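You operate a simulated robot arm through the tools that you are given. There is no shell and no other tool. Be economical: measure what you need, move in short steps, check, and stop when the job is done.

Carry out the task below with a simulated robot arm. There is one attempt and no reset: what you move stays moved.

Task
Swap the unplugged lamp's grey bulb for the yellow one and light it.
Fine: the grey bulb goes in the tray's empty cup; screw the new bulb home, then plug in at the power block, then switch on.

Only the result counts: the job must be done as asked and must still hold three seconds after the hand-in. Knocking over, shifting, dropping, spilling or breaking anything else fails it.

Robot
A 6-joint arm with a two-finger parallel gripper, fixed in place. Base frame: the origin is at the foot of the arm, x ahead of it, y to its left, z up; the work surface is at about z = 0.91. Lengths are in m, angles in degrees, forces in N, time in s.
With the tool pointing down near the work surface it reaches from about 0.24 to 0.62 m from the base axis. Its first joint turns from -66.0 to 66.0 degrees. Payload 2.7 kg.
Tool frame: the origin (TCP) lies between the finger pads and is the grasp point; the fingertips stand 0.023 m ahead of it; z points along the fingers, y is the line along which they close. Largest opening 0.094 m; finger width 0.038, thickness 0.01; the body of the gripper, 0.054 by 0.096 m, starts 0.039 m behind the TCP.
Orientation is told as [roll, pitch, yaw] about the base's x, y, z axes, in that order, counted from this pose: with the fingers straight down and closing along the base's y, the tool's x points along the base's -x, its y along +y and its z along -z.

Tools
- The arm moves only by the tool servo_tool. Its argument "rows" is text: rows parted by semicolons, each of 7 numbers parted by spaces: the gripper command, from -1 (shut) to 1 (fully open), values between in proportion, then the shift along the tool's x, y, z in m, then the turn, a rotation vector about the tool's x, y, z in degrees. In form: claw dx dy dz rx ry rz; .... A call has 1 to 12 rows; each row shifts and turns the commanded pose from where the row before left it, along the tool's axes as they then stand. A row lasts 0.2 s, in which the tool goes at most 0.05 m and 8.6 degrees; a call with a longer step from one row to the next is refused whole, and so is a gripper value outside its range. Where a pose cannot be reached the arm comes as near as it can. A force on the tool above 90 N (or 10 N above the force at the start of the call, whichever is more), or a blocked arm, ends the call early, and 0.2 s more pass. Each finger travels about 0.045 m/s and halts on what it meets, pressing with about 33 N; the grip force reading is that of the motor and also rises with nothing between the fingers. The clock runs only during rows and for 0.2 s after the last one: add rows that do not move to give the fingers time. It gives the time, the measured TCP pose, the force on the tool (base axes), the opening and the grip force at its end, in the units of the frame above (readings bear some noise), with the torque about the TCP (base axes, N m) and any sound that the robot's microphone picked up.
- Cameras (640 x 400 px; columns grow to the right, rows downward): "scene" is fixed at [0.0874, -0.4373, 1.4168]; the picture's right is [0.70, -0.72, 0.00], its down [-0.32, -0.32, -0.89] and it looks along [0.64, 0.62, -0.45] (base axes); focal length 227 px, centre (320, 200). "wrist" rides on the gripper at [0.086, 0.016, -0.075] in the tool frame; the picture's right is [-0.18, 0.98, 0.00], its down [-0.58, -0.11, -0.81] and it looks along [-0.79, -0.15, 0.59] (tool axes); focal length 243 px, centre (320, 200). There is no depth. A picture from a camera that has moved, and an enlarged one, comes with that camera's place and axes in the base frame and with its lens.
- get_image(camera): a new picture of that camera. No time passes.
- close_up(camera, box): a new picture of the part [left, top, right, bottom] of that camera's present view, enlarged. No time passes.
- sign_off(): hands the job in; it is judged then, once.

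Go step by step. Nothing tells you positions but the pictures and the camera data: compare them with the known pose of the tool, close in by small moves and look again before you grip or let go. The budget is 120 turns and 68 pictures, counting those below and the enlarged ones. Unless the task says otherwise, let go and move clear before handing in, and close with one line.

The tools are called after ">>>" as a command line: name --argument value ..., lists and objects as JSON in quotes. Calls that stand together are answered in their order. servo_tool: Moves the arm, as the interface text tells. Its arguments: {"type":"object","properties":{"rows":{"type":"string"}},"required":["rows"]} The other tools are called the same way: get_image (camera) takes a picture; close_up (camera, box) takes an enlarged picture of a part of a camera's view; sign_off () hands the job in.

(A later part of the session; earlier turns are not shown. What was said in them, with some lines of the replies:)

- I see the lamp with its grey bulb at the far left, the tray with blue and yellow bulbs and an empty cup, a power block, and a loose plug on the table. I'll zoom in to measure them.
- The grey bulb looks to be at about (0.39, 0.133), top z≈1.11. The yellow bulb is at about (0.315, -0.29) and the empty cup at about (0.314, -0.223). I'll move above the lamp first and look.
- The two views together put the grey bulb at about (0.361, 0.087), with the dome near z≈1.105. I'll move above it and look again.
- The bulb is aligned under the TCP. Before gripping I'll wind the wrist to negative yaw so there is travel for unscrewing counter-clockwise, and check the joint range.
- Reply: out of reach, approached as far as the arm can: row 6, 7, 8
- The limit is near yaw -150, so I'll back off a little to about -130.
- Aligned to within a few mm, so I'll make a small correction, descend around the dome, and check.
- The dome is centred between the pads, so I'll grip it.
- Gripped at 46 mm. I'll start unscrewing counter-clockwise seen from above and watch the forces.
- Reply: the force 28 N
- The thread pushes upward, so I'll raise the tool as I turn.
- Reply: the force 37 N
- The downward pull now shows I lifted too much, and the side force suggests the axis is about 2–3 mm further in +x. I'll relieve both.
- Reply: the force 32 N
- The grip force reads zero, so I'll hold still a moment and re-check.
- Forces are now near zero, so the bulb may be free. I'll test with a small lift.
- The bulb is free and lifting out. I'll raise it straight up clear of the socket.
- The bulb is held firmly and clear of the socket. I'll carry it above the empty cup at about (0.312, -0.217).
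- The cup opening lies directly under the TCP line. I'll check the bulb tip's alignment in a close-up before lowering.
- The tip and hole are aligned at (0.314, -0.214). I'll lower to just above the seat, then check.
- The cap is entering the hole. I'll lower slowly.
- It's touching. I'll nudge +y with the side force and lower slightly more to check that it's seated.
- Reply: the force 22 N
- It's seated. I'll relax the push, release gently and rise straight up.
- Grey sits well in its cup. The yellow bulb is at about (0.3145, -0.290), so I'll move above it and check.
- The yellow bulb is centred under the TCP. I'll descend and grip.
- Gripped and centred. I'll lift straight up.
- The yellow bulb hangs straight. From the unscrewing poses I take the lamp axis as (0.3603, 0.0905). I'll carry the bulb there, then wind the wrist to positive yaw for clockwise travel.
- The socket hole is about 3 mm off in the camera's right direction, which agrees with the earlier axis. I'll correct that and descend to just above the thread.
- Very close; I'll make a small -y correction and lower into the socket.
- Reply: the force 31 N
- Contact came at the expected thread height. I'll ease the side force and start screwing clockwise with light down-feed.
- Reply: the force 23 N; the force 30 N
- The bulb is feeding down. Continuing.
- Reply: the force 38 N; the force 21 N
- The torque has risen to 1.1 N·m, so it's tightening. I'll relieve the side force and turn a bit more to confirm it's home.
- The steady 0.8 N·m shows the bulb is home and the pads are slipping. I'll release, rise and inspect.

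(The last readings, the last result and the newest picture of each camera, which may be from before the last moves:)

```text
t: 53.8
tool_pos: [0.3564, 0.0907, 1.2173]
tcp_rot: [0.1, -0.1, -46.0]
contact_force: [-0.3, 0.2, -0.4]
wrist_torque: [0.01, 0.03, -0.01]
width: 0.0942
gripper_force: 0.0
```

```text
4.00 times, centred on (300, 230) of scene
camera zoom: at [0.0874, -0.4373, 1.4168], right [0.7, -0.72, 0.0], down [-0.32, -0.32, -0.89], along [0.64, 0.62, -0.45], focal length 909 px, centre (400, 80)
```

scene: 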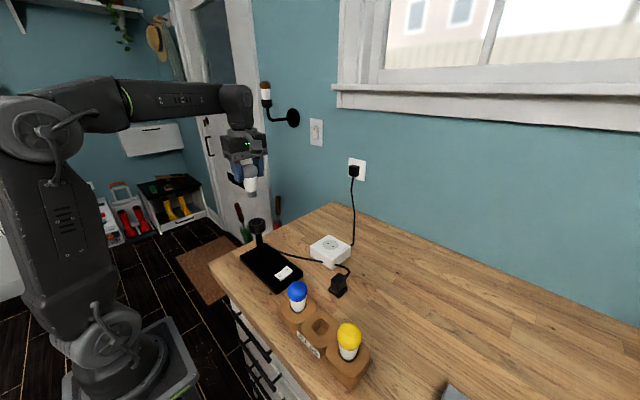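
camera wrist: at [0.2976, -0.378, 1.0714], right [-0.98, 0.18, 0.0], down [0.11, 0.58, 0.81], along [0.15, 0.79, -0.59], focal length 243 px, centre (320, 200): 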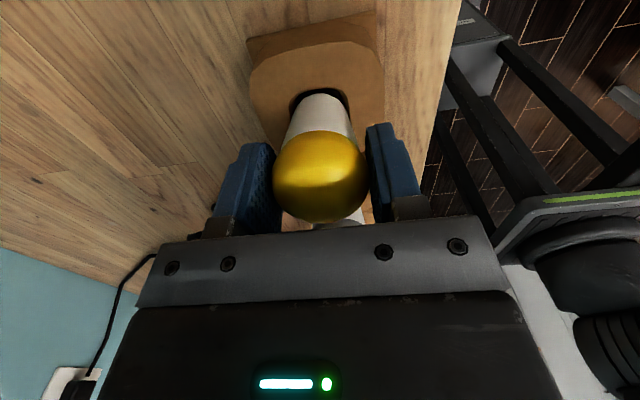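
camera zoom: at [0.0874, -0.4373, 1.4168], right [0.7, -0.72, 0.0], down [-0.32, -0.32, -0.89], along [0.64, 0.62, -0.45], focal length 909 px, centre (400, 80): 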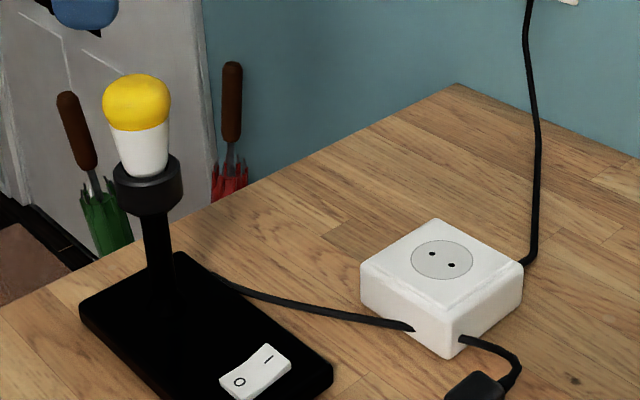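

The yellow bulb sits exactly as the grey one did and the lamp hasn't moved. Next is the plug at about (0.44, -0.162), so I'll move above it and look.

>>> servo_tool --rows "1 -0.04 -0.0192 0 0 0 0;1 -0.04 -0.0192 0 0 0 0;1 -0.04 -0.0192 0 0 0 0;1 -0.04 -0.0192 0 0 0 0;1 -0.04 -0.0192 0 0 0 0;1 -0.04 -0.0192 0 0 0 0;1 0 0 0.02 0 0 -8;1 0 0 0.02 0 0 -8;1 0 0 0.02 0 0 -8;1 0 0 0.02 0 0 -8;1 0 0 0.02 0 0 -8;1 0 0 0 0 0 -6"

>>> get_image --camera "wrist"

>>> close_up --camera "scene" --box '[290, 220, 370, 310]'

```text
t: 56.4
tool_pos: [0.4421, -0.1614, 1.118]
tcp_rot: [0.0, -0.2, 0.2]
contact_force: [-0.2, 0.0, 0.6]
wrist_torque: [-0.03, 0.0, -0.01]
width: 0.0938
gripper_force: 0.0
```

```text
31 pictures are left
camera wrist: at [0.3556, -0.146, 1.1922], right [0.18, 0.98, 0.0], down [0.58, -0.11, 0.81], along [0.79, -0.15, -0.59], focal length 243 px, centre (320, 200)
```

wrist: 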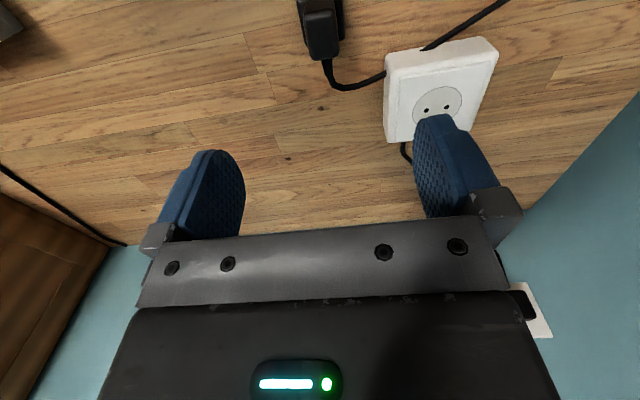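

```text
4.44 times, centred on (330, 265) of scene
camera zoom: at [0.0874, -0.4373, 1.4168], right [0.7, -0.72, 0.0], down [-0.32, -0.32, -0.89], along [0.64, 0.62, -0.45], focal length 1010 px, centre (276, -89)
```

zoom: 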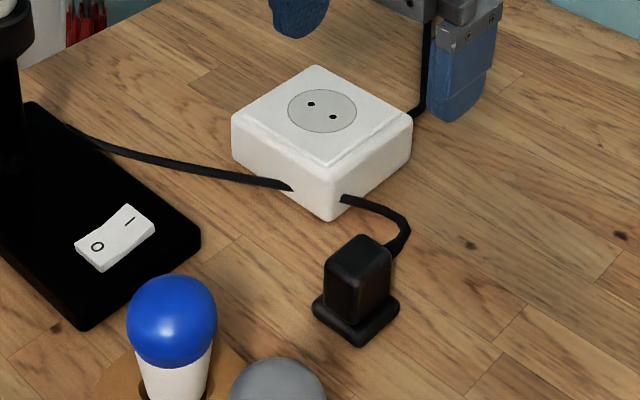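

The plug stands upright on its flange with its sides along the base axes at about (0.4447, -0.1637), top z≈0.96, and the cable leaves on the +x side. I'll zoom in with the wrist camera to refine.

>>> close_up --camera "wrist" --box '[250, 0, 410, 100]'

```text
4.00 times, centred on (330, 50) of wrist
camera zoom: at [0.3556, -0.146, 1.1922], right [0.18, 0.98, 0.0], down [0.58, -0.11, 0.81], along [0.79, -0.15, -0.59], focal length 970 px, centre (280, 800)
```

zoom: 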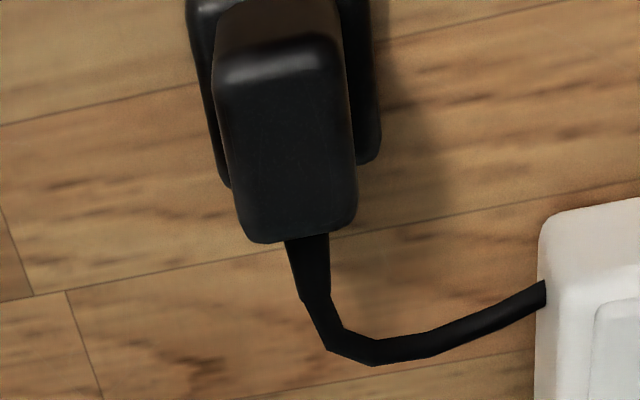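

With the hand vertical, the wrist camera box would come close to the blue bulb while gripping here. I'll tilt the tool 20° about its closing axis, which raises the camera and keeps the pads parallel to the plug, then come partway down.

>>> servo_tool --rows "1 0 0 0 0 7 0;1 0 0 0 0 7 0;1 0 0 0 0 6 0;1 -0.0137 0 0.0376 0 0 0;1 -0.0137 0.001 0.0376 0 0 0;1 0 0 0 0 0 0"

>>> get_image --camera "wrist"

>>> close_up --camera "scene" --box '[270, 200, 400, 310]'

```text
t: 57.8
tool_pos: [0.4452, -0.161, 1.0372]
tcp_rot: [0.1, 19.8, 0.0]
contact_force: [0.0, 0.5, 0.5]
wrist_torque: [0.0, -0.01, -0.03]
width: 0.0942
gripper_force: 0.0
```

```text
28 pictures are left
camera wrist: at [0.3898, -0.1452, 1.1375], right [0.17, 0.98, -0.06], down [0.82, -0.11, 0.56], along [0.54, -0.15, -0.83], focal length 243 px, centre (320, 200)
```

wrist: 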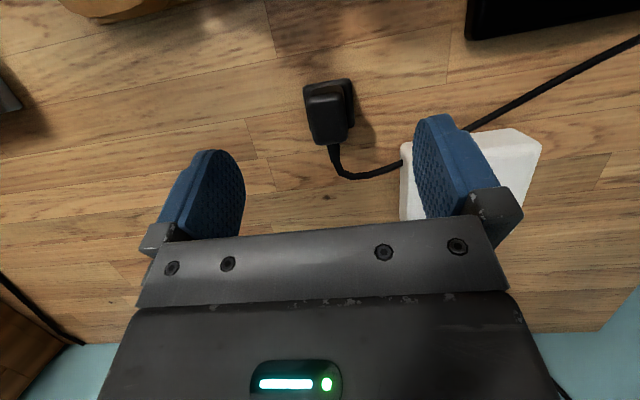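

```text
3.64 times, centred on (335, 255) of scene
camera zoom: at [0.0874, -0.4373, 1.4168], right [0.7, -0.72, 0.0], down [-0.32, -0.32, -0.89], along [0.64, 0.62, -0.45], focal length 826 px, centre (266, 0)
```

zoom: 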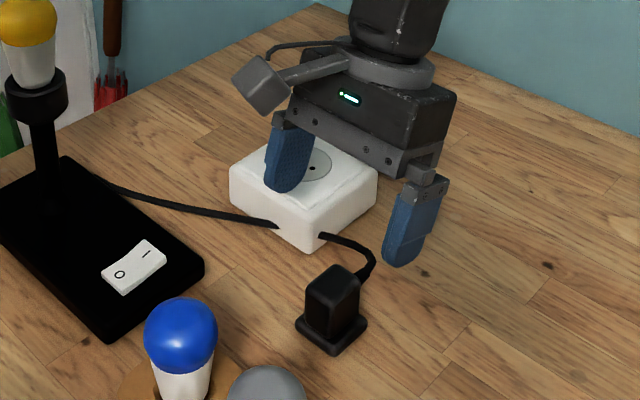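

I'll lower to grasp height, about z 0.958, with a slight -x correction.

>>> servo_tool --rows "1 -0.0058 0.0005 0.0189 0 0 0;1 -0.0058 0.0005 0.0189 0 0 0;1 -0.0058 0 0.0189 0 0 0;1 -0.0058 0 0.019 0 0 0;1 0 0 0 0 0 0"

>>> get_image --camera "wrist"

>>> close_up --camera "scene" --box '[290, 220, 390, 310]'

```text
t: 59.0
tool_pos: [0.438, -0.16, 0.9569]
tcp_rot: [-0.1, 19.7, 0.1]
contact_force: [0.6, 0.0, 0.0]
wrist_torque: [-0.01, -0.01, -0.02]
width: 0.0936
gripper_force: 0.0
```

```text
26 pictures are left
camera wrist: at [0.3825, -0.1441, 1.0556], right [0.17, 0.98, -0.06], down [0.82, -0.11, 0.56], along [0.54, -0.15, -0.83], focal length 243 px, centre (320, 200)
```

wrist: 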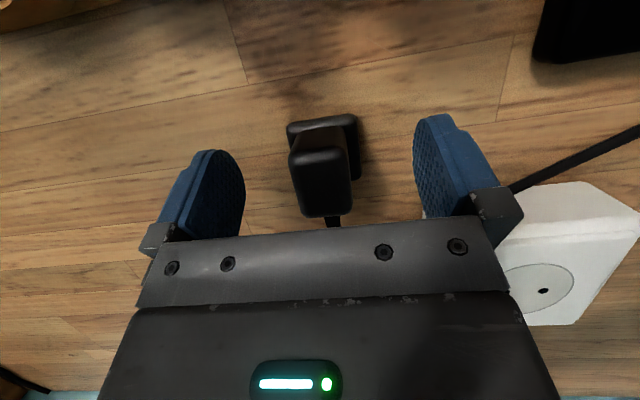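

```text
4.44 times, centred on (340, 265) of scene
camera zoom: at [0.0874, -0.4373, 1.4168], right [0.7, -0.72, 0.0], down [-0.32, -0.32, -0.89], along [0.64, 0.62, -0.45], focal length 1010 px, centre (231, -89)
```

zoom: 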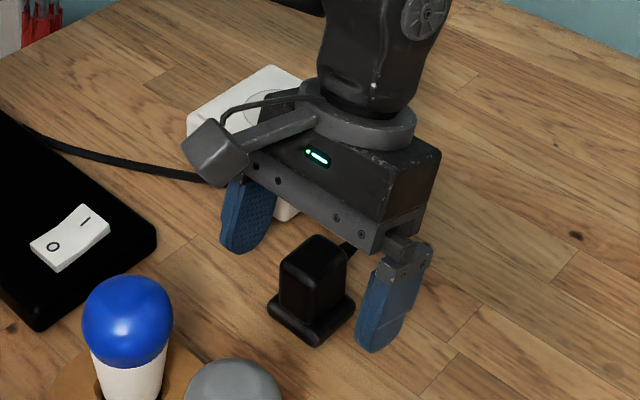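

The plug is centred between the pads, so I'll close.

>>> servo_tool --rows "-1 0 0 0 0 0 0;-1 0 0 0 0 0 0;-1 0 0 0 0 0 0;-1 0 0 0 0 0 0;-1 0 0 0 0 0 0;-1 0 0 0 0 0 0"

```text
t: 60.4
tool_pos: [0.4387, -0.1612, 0.9576]
tcp_rot: [0.0, 19.8, 0.0]
contact_force: [-0.5, -0.2, 1.5]
wrist_torque: [0.01, 0.01, -0.03]
width: 0.0275
gripper_force: 33.0
```

Gripped. I'll lift it straight up and look for the pins.

>>> servo_tool --rows "-1 0.0034 0 -0.0094 0 0 0;-1 0.0068 0 -0.0188 0 0 0;-1 0.0103 0 -0.0282 0 0 0;-1 0.0103 0 -0.0282 0 0 0;-1 0 0 0 0 0 0"

>>> close_up --camera "scene" --box '[290, 190, 390, 280]'

>>> get_image --camera "wrist"

```text
t: 61.6
tool_pos: [0.4392, -0.158, 1.0491]
tcp_rot: [-0.1, 19.9, 0.0]
contact_force: [-1.0, -0.9, -0.6]
wrist_torque: [0.01, 0.01, 0.04]
width: 0.0271
gripper_force: 33.3
```

```text
4.44 times, centred on (340, 235) of scene
camera zoom: at [0.0874, -0.4373, 1.4168], right [0.7, -0.72, 0.0], down [-0.32, -0.32, -0.89], along [0.64, 0.62, -0.45], focal length 1010 px, centre (231, 44)
```

zoom: 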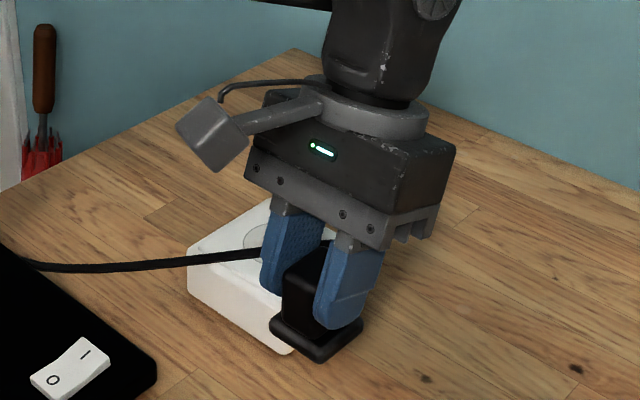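

```text
23 pictures are left
camera wrist: at [0.3834, -0.1424, 1.1477], right [0.17, 0.98, -0.06], down [0.82, -0.11, 0.56], along [0.54, -0.15, -0.83], focal length 243 px, centre (320, 200)
```

wrist: 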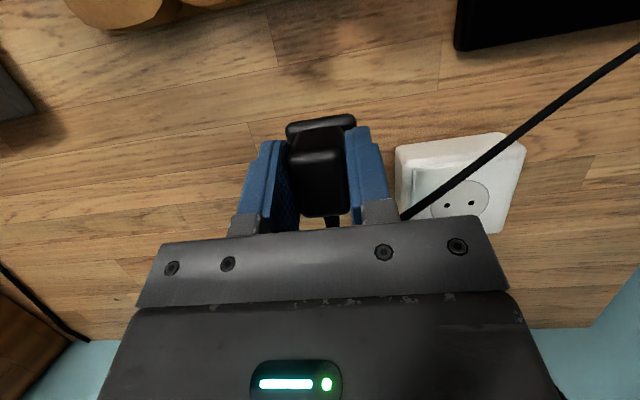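

The plug is held upright with no cable pull. The holes lie about (0.0875, 0.107) from the plug centre. I'll move over them at this height and look.

>>> servo_tool --rows "-1 -0.0206 0.0268 -0.0075 0 0 0;-1 -0.0206 0.0268 -0.0075 0 0 0;-1 -0.0206 0.0268 -0.0075 0 0 0;-1 -0.0205 0.0266 -0.0075 0 0 0;-1 0 0 0 0 0 0"

>>> close_up --camera "wrist" --box '[220, 60, 420, 240]'

>>> close_up --camera "scene" --box '[290, 190, 390, 280]'

```text
t: 62.8
tool_pos: [0.5244, -0.0512, 1.0498]
tcp_rot: [-0.2, 19.9, 0.0]
contact_force: [0.3, -0.5, -0.4]
wrist_torque: [-0.03, 0.0, 0.01]
width: 0.0276
gripper_force: 33.4
```

```text
2.22 times, centred on (320, 150) of wrist
camera zoom: at [0.4694, -0.0353, 1.1498], right [0.17, 0.98, -0.06], down [0.82, -0.11, 0.56], along [0.54, -0.15, -0.83], focal length 539 px, centre (320, 311)
```

zoom: 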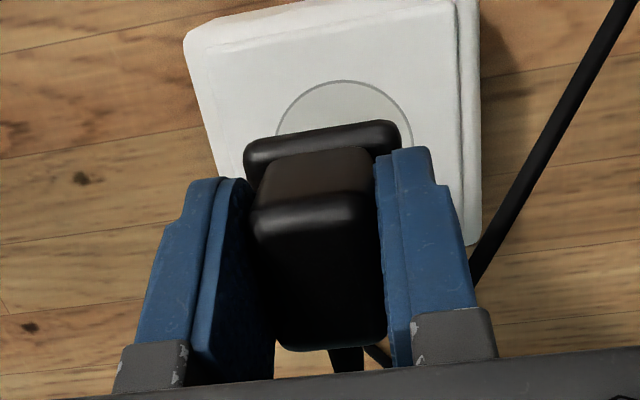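

```text
4.44 times, centred on (340, 235) of scene
camera zoom: at [0.0874, -0.4373, 1.4168], right [0.7, -0.72, 0.0], down [-0.32, -0.32, -0.89], along [0.64, 0.62, -0.45], focal length 1010 px, centre (231, 44)
```

zoom: 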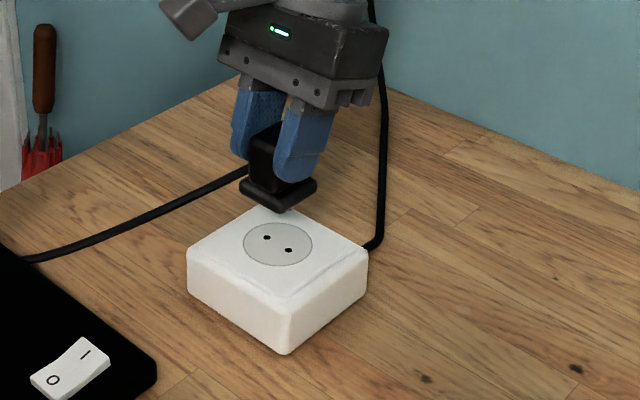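

The across-view alignment looks good, but parallax limits the rest. I'll lower 3 cm to shrink it and compare again.

>>> servo_tool --rows "-1 -0.0034 0 0.0094 0 0 0;-1 -0.0034 0 0.0094 0 0 0;-1 -0.0034 0 0.0094 0 0 0;-1 0 0 0 0 0 0"

>>> close_up --camera "wrist" --box '[220, 60, 420, 240]'

>>> close_up --camera "scene" --box '[305, 210, 365, 270]'

```text
t: 63.8
tool_pos: [0.5252, -0.0526, 1.018]
tcp_rot: [0.0, 19.9, 0.0]
contact_force: [-0.9, 0.4, -1.0]
wrist_torque: [0.0, 0.02, -0.01]
width: 0.0277
gripper_force: 33.3
```

```text
2.22 times, centred on (320, 150) of wrist
camera zoom: at [0.4692, -0.0365, 1.1172], right [0.17, 0.98, -0.06], down [0.82, -0.11, 0.56], along [0.54, -0.15, -0.83], focal length 539 px, centre (320, 311)
```

zoom: 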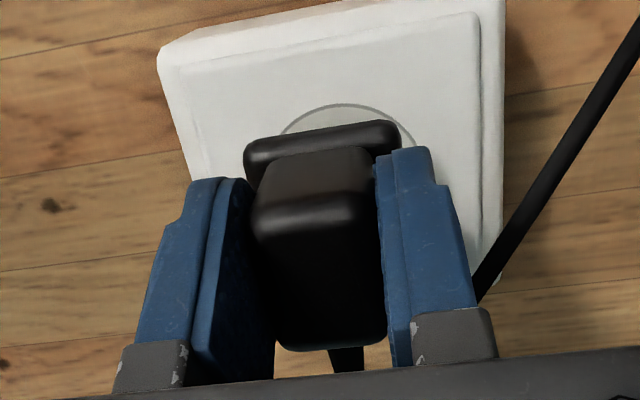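

```text
6.67 times, centred on (335, 240) of scene
camera zoom: at [0.0874, -0.4373, 1.4168], right [0.7, -0.72, 0.0], down [-0.32, -0.32, -0.89], along [0.64, 0.62, -0.45], focal length 1515 px, centre (220, -67)
```

zoom: 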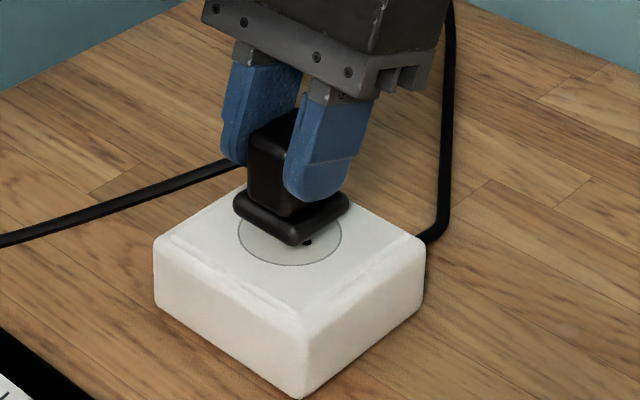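

It's within a few mm. The near views suggest a shift of about (+1, +2) mm. I'll apply that, lower nearly to contact, and check.

>>> servo_tool --rows "-1 -0.0017 0.001 0.0031 0 0 0;-1 -0.0016 0.001 0.0032 0 0 0;-1 0 0 0 0 0 0"

>>> close_up --camera "wrist" --box '[240, 60, 400, 200]'

>>> close_up --camera "scene" --box '[315, 220, 355, 260]'

```text
t: 64.6
tool_pos: [0.5274, -0.0488, 1.0111]
tcp_rot: [0.0, 19.8, 0.0]
contact_force: [-0.9, -0.2, -1.1]
wrist_torque: [0.04, 0.05, 0.01]
width: 0.0273
gripper_force: 33.3
```

```text
2.86 times, centred on (320, 130) of wrist
camera zoom: at [0.4713, -0.0339, 1.1102], right [0.17, 0.98, -0.06], down [0.82, -0.11, 0.56], along [0.54, -0.15, -0.83], focal length 693 px, centre (320, 400)
```

zoom: 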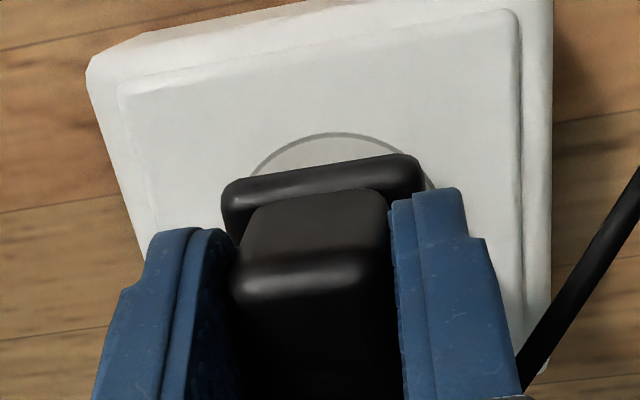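

```text
10.00 times, centred on (335, 240) of scene
camera zoom: at [0.0874, -0.4373, 1.4168], right [0.7, -0.72, 0.0], down [-0.32, -0.32, -0.89], along [0.64, 0.62, -0.45], focal length 2273 px, centre (170, -200)
```

zoom: 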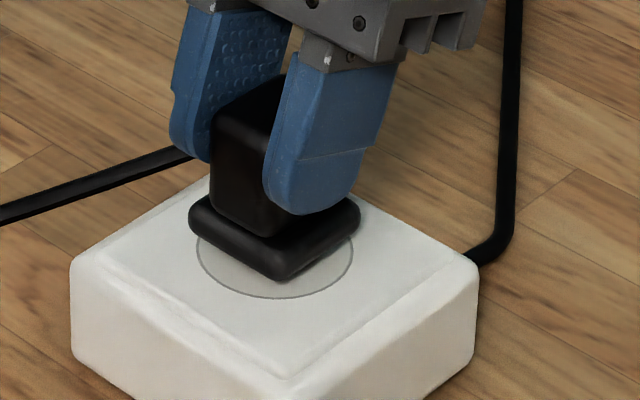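

Both views show that a small (+2, +2) mm shift keeps the alignment. I'll apply it and lower in small steps, feeling for contact.

>>> servo_tool --rows "-1 -0.0019 0.002 -0.0007 0 0 0;-1 -0.0007 0 0.0019 0 0 0;-1 -0.0007 0 0.0019 0 0 0;-1 0 0 0 0 0 0"

```text
t: 65.6
tool_pos: [0.5287, -0.0485, 1.0074]
tcp_rot: [0.0, 19.8, -0.1]
contact_force: [0.2, -0.6, -0.7]
wrist_torque: [0.01, 0.0, 0.03]
width: 0.0273
gripper_force: 33.2
```

>>> servo_tool --rows "-1 -0.0007 0 0.0019 0 0 0;-1 -0.0007 0 0.0019 0 0 0;-1 0 0 0 0 0 0"

>>> close_up --camera "scene" --box '[315, 220, 355, 260]'

>>> close_up --camera "wrist" --box '[240, 60, 400, 200]'

```text
t: 66.4
tool_pos: [0.5291, -0.048, 1.0033]
tcp_rot: [0.0, 19.9, 0.0]
contact_force: [-0.4, 0.3, -0.9]
wrist_torque: [0.02, 0.03, -0.03]
width: 0.0275
gripper_force: 33.6
```

```text
10.00 times, centred on (335, 240) of scene
camera zoom: at [0.0874, -0.4373, 1.4168], right [0.7, -0.72, 0.0], down [-0.32, -0.32, -0.89], along [0.64, 0.62, -0.45], focal length 2273 px, centre (170, -200)
```

zoom: 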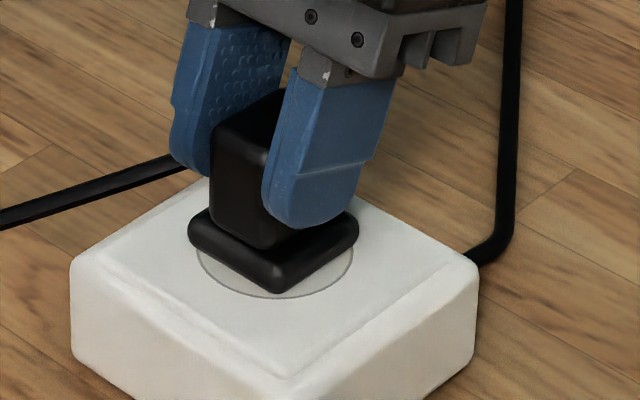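

```text
2.86 times, centred on (320, 130) of wrist
camera zoom: at [0.4733, -0.032, 1.103], right [0.17, 0.98, -0.06], down [0.82, -0.11, 0.56], along [0.54, -0.15, -0.83], focal length 693 px, centre (320, 400)
```

zoom: 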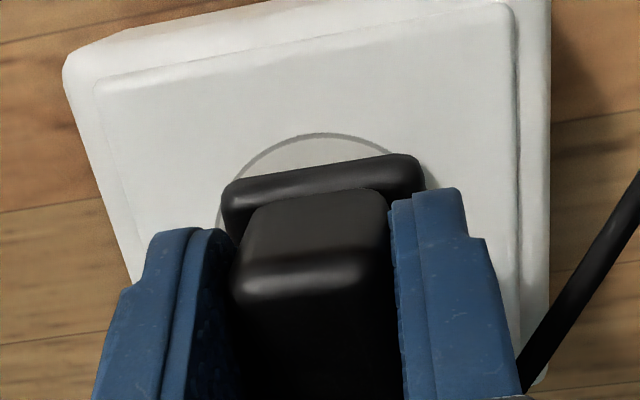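

Both views now show the plug centred on the socket disc with a few mm to go. I'll continue down gently.

>>> servo_tool --rows "-1 -0.0012 0 0.0014 0 0 0;-1 -0.0007 0 0.0019 0 0 0;-1 0 0 0 0 0 0"

```text
t: 67.2
tool_pos: [0.5289, -0.0483, 1.0033]
tcp_rot: [-0.2, 19.8, -0.1]
contact_force: [-15.2, -9.2, 24.8]
wrist_torque: [-0.05, 0.06, 0.04]
width: 0.0276
gripper_force: 33.3
heard: snap
```

I heard a snap on contact, so I'll look.

>>> close_up --camera "scene" --box '[300, 210, 370, 270]'

```text
6.67 times, centred on (335, 240) of scene
camera zoom: at [0.0865, -0.4376, 1.4167], right [0.7, -0.72, 0.0], down [-0.32, -0.32, -0.89], along [0.64, 0.62, -0.45], focal length 1515 px, centre (220, -67)
```

zoom: 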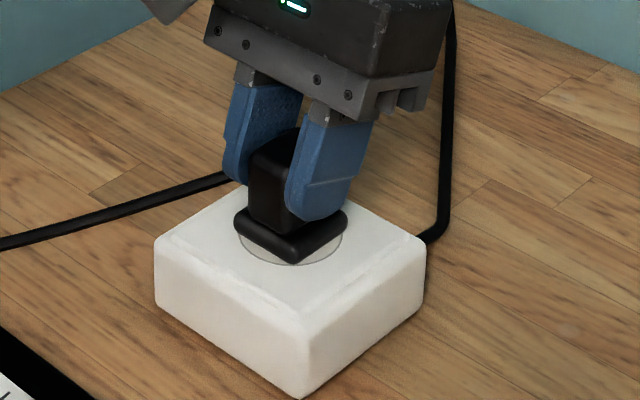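

The plug appears latched in the socket. I'll relax the side force, open and back away.

>>> servo_tool --rows "-1 0.0012 -0.0008 -0.0003 0 0 0;-1 0 0 0 0 0 0"

>>> servo_tool --rows "-0.3 0 0 0 0 0 0;0 0 0 0 0 0 0;0.5 0 0 0 0 0 0;0.5 0 0 0 0 0 0;0.5 0.0068 0 -0.0188 0 0 0;0.5 0.0103 0 -0.0282 0 0 0;0.5 0.0103 0 -0.0282 0 0 0;0.5 0.0103 0 -0.0282 0 0 0;0.5 0 0 0 0 0 0"

>>> get_image --camera "scene"

>>> get_image --camera "wrist"

```text
t: 67.8
tool_pos: [0.5286, -0.0507, 1.003]
tcp_rot: [-0.1, 19.5, 0.0]
contact_force: [2.8, -7.9, 26.2]
wrist_torque: [-0.1, 0.31, -0.03]
width: 0.0276
gripper_force: 33.3
```

```text
t: 69.8
tool_pos: [0.5272, -0.0478, 1.1115]
tcp_rot: [-0.1, 19.9, 0.0]
contact_force: [-0.8, -0.4, 0.5]
wrist_torque: [0.01, 0.0, 0.0]
width: 0.0708
gripper_force: 0.1
```

```text
13 pictures are left
```

scene: 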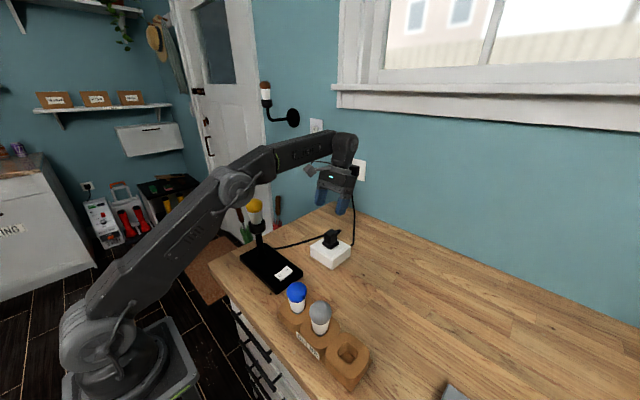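

```text
12 pictures are left
camera wrist: at [0.4717, -0.0326, 1.21], right [0.17, 0.98, -0.06], down [0.82, -0.11, 0.56], along [0.54, -0.15, -0.83], focal length 243 px, centre (320, 200)
```

wrist: 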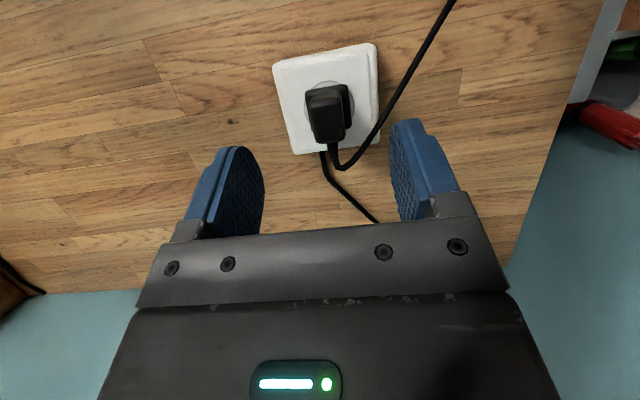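

Plugged in. Now the lamp's rocker at about (0.359, -0.025); its "I" end faces +x. I'll straighten the tool, close the fingers, turn to yaw 100 so the thin side lies along x, and move above it.

>>> servo_tool --rows "-1 0 0 -0.02 0 -7 0;-1 0 0 0 0 -7 0;-1 0 0 0 0 -6 0;-1 0 0 0 0 0 -8;-1 0 0 0 0 0 -8;-1 0 0 0 0 0 -8;-1 0 0 0 0 0 -8;-1 0 0 0 0 0 -8;-1 0 0 0 0 0 -8;-1 0 0 0 0 0 0"

>>> servo_tool --rows "-1 0 0 0 0 0 -8;-1 0 0 0 0 0 -8;-1 0 0 0 0 0 -8;-1 0 0 0 0 0 -8;-1 0 0 0 0 0 -8;-1 0 0 0 0 0 -8;-1 0 0 0 0 0 -4;-1 -0.0125 0.0369 0 0 0 0;-1 -0.0125 0.0369 0 0 0 0;-1 -0.0125 0.0369 0 0 0 0;-1 -0.0125 0.0369 0 0 0 0;-1 0 0 0.04 0 0 0"

>>> get_image --camera "wrist"

>>> close_up --camera "scene" --box '[230, 190, 330, 300]'

```text
t: 72.0
tool_pos: [0.5343, -0.05, 1.1289]
tcp_rot: [-0.1, -0.1, 48.1]
contact_force: [-1.0, -0.3, 0.4]
wrist_torque: [0.04, 0.0, 0.01]
width: 0.0
gripper_force: 33.3
```

```text
t: 74.6
tool_pos: [0.3803, -0.0247, 1.0899]
tcp_rot: [-0.2, 0.2, 100.1]
contact_force: [0.7, -0.2, -1.2]
wrist_torque: [0.0, 0.01, 0.03]
width: 0.0001
gripper_force: 32.8
```

```text
11 pictures are left
camera wrist: at [0.379, -0.1112, 1.1643], right [-1.0, 0.01, 0.0], down [0.0, 0.59, 0.81], along [0.01, 0.81, -0.59], focal length 243 px, centre (320, 200)
```

wrist: 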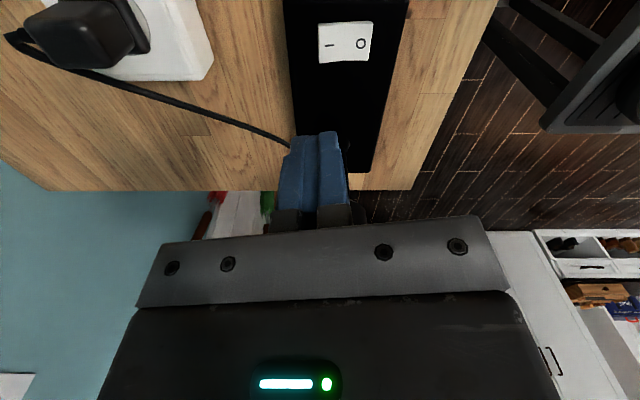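

```text
3.64 times, centred on (280, 245) of scene
camera zoom: at [0.0873, -0.4373, 1.4168], right [0.7, -0.72, 0.0], down [-0.32, -0.32, -0.89], along [0.64, 0.62, -0.45], focal length 826 px, centre (466, 36)
```

zoom: 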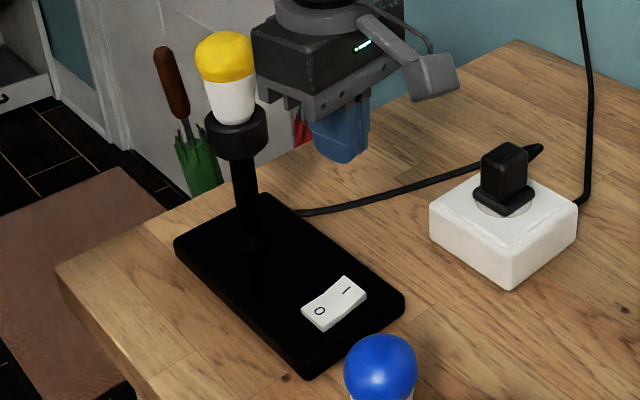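

The rocker centre is at about (0.360, -0.025) and its "I" end at about x=0.374. I'll move over that and descend to just above it.

>>> servo_tool --rows "-1 -0.0009 0.0049 0 0 0 0;-1 0 0 0.03 0 0 0;-1 0 0 0.03 0 0 0;-1 0 0 0.03 0 0 0;-1 0 0 0.01 0 0 0;-1 0 0 0 0 0 0"

>>> get_image --camera "wrist"

>>> close_up --camera "scene" --box '[240, 230, 320, 310]'

```text
t: 76.0
tool_pos: [0.3761, -0.0262, 0.988]
tcp_rot: [-0.1, 0.1, 100.0]
contact_force: [1.3, -0.7, 0.1]
wrist_torque: [0.01, 0.0, -0.03]
width: 0.0001
gripper_force: 32.7
```

```text
9 pictures are left
camera wrist: at [0.3765, -0.1129, 1.0629], right [-1.0, 0.01, 0.0], down [0.0, 0.59, 0.81], along [0.01, 0.81, -0.59], focal length 243 px, centre (320, 200)
```

wrist: 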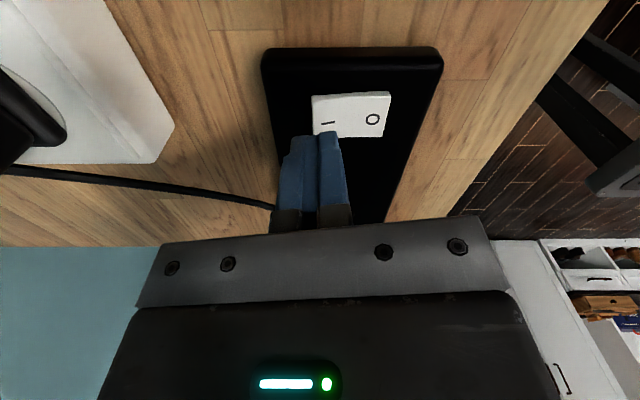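

```text
5.00 times, centred on (280, 270) of scene
camera zoom: at [0.0874, -0.4373, 1.4168], right [0.7, -0.72, 0.0], down [-0.32, -0.32, -0.89], along [0.64, 0.62, -0.45], focal length 1136 px, centre (520, -150)
```

zoom: 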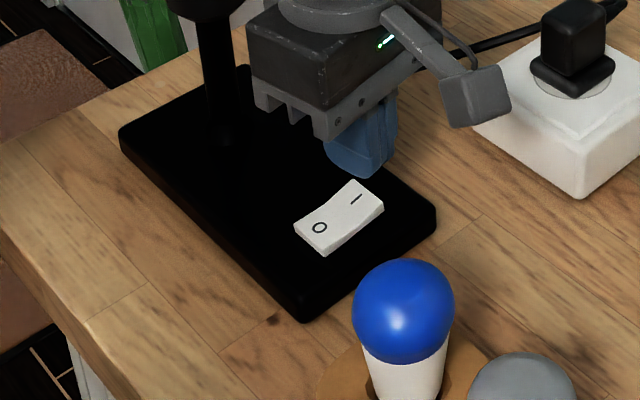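

The fingertip is right over the "I" end. I'll press down in small steps.

>>> servo_tool --rows "-1 0 0 0.005 0 0 0;-1 0 0 0.005 0 0 0;-1 0 0 0.003 0 0 0;-1 0 0 0.003 0 0 0;-1 0 0 0 0 0 0"

```text
t: 77.2
tool_pos: [0.3772, -0.0259, 0.9713]
tcp_rot: [-0.1, 0.1, 100.0]
contact_force: [-0.3, 0.0, -0.2]
wrist_torque: [-0.01, 0.0, 0.04]
width: 0.0002
gripper_force: 33.2
```

>>> servo_tool --rows "-1 0 0 0.002 0 0 0;-1 0 0 0.002 0 0 0;-1 0 0 0.002 0 0 0;-1 0 0 0 0 0 0"

```text
t: 78.2
tool_pos: [0.3773, -0.0263, 0.9665]
tcp_rot: [-0.1, 0.1, 100.0]
contact_force: [0.8, -0.5, 2.1]
wrist_torque: [0.01, -0.02, -0.03]
width: 0.0
gripper_force: 33.0
```

>>> servo_tool --rows "-1 0 0 0.001 0 0 0;-1 0 0 0.001 0 0 0;-1 0 0 0.001 0 0 0;-1 0 0 0 0 0 0"

```text
t: 79.2
tool_pos: [0.3769, -0.0251, 0.9629]
tcp_rot: [-0.3, 0.1, 100.1]
contact_force: [1.2, -4.1, 4.7]
wrist_torque: [-0.02, 0.01, 0.04]
width: 0.0002
gripper_force: 32.6
```

>>> servo_tool --rows "-1 0 0 0.001 0 0 0;-1 0 0 0.001 0 0 0;-1 0 0 0 0 0 0"

>>> close_up --camera "scene" --box '[220, 180, 320, 300]'

```text
t: 80.0
tool_pos: [0.3756, -0.0262, 0.9635]
tcp_rot: [-0.5, 0.1, 100.1]
contact_force: [-3.0, 4.2, 41.1]
wrist_torque: [0.71, 0.51, 0.0]
width: 0.0002
gripper_force: 33.2
```

```text
3.33 times, centred on (270, 240) of scene
camera zoom: at [0.0868, -0.4372, 1.4168], right [0.7, -0.72, 0.0], down [-0.32, -0.32, -0.89], along [0.64, 0.62, -0.45], focal length 758 px, centre (487, 67)
```

zoom: 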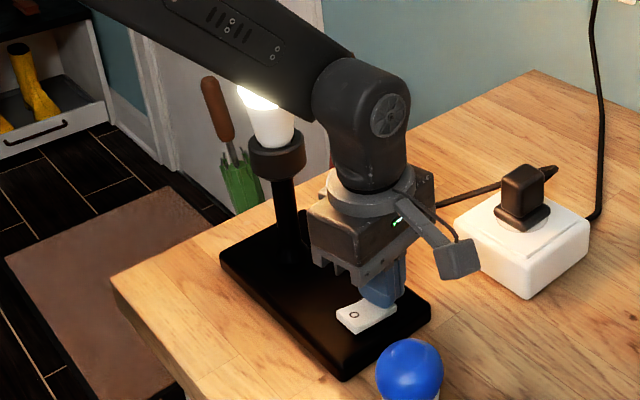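

The lamp is lit. I'll rise straight up and move clear, then verify.

>>> servo_tool --rows "-1 0 0 -0.01 0 0 0;-1 0 0 -0.03 0 0 0;-1 0 0 -0.04 0 0 0;-1 0 0 -0.04 0 0 0;-1 0 0 -0.04 0 0 0;-1 0.03 0 -0.03 0 0 0;-1 0.04 0 0 0 0 0;-1 0 0 0 0 0 0"

>>> get_image --camera "scene"

>>> close_up --camera "scene" --box '[220, 180, 380, 300]'

```text
t: 81.8
tool_pos: [0.3896, -0.0946, 1.1545]
tcp_rot: [0.0, 0.1, 100.1]
contact_force: [-0.5, 0.6, -0.6]
wrist_torque: [0.02, -0.03, -0.01]
width: 0.0002
gripper_force: 32.9
```

```text
6 pictures are left
```

scene: 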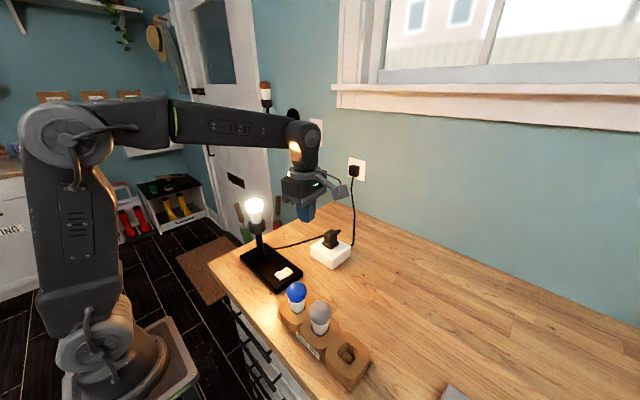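

```text
3.33 times, centred on (300, 240) of scene
camera zoom: at [0.0873, -0.4374, 1.4168], right [0.7, -0.72, 0.0], down [-0.32, -0.32, -0.89], along [0.64, 0.62, -0.45], focal length 758 px, centre (387, 67)
```

zoom: 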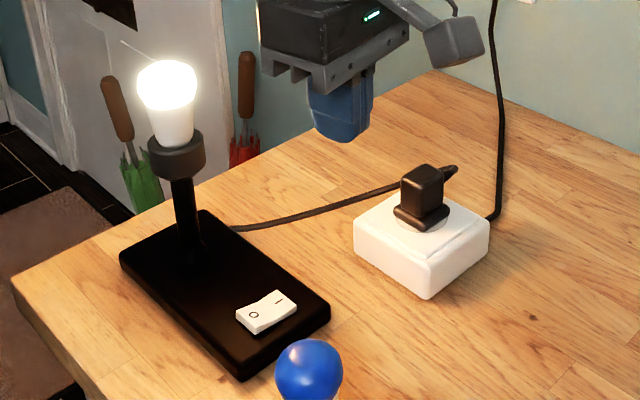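

The lamp is lit and still on, the plug is in the power block, the grey bulb is in the tray, and the arm is clear. I'm handing in.

>>> sign_off

```text
The job is handed in.
```

The yellow bulb is screwed into the lamp and lit, with the lamp plugged in at the power block and switched on, and the grey bulb is in the tray cup that was empty; the tray may have shifted by about 1 mm when I set the grey bulb down.
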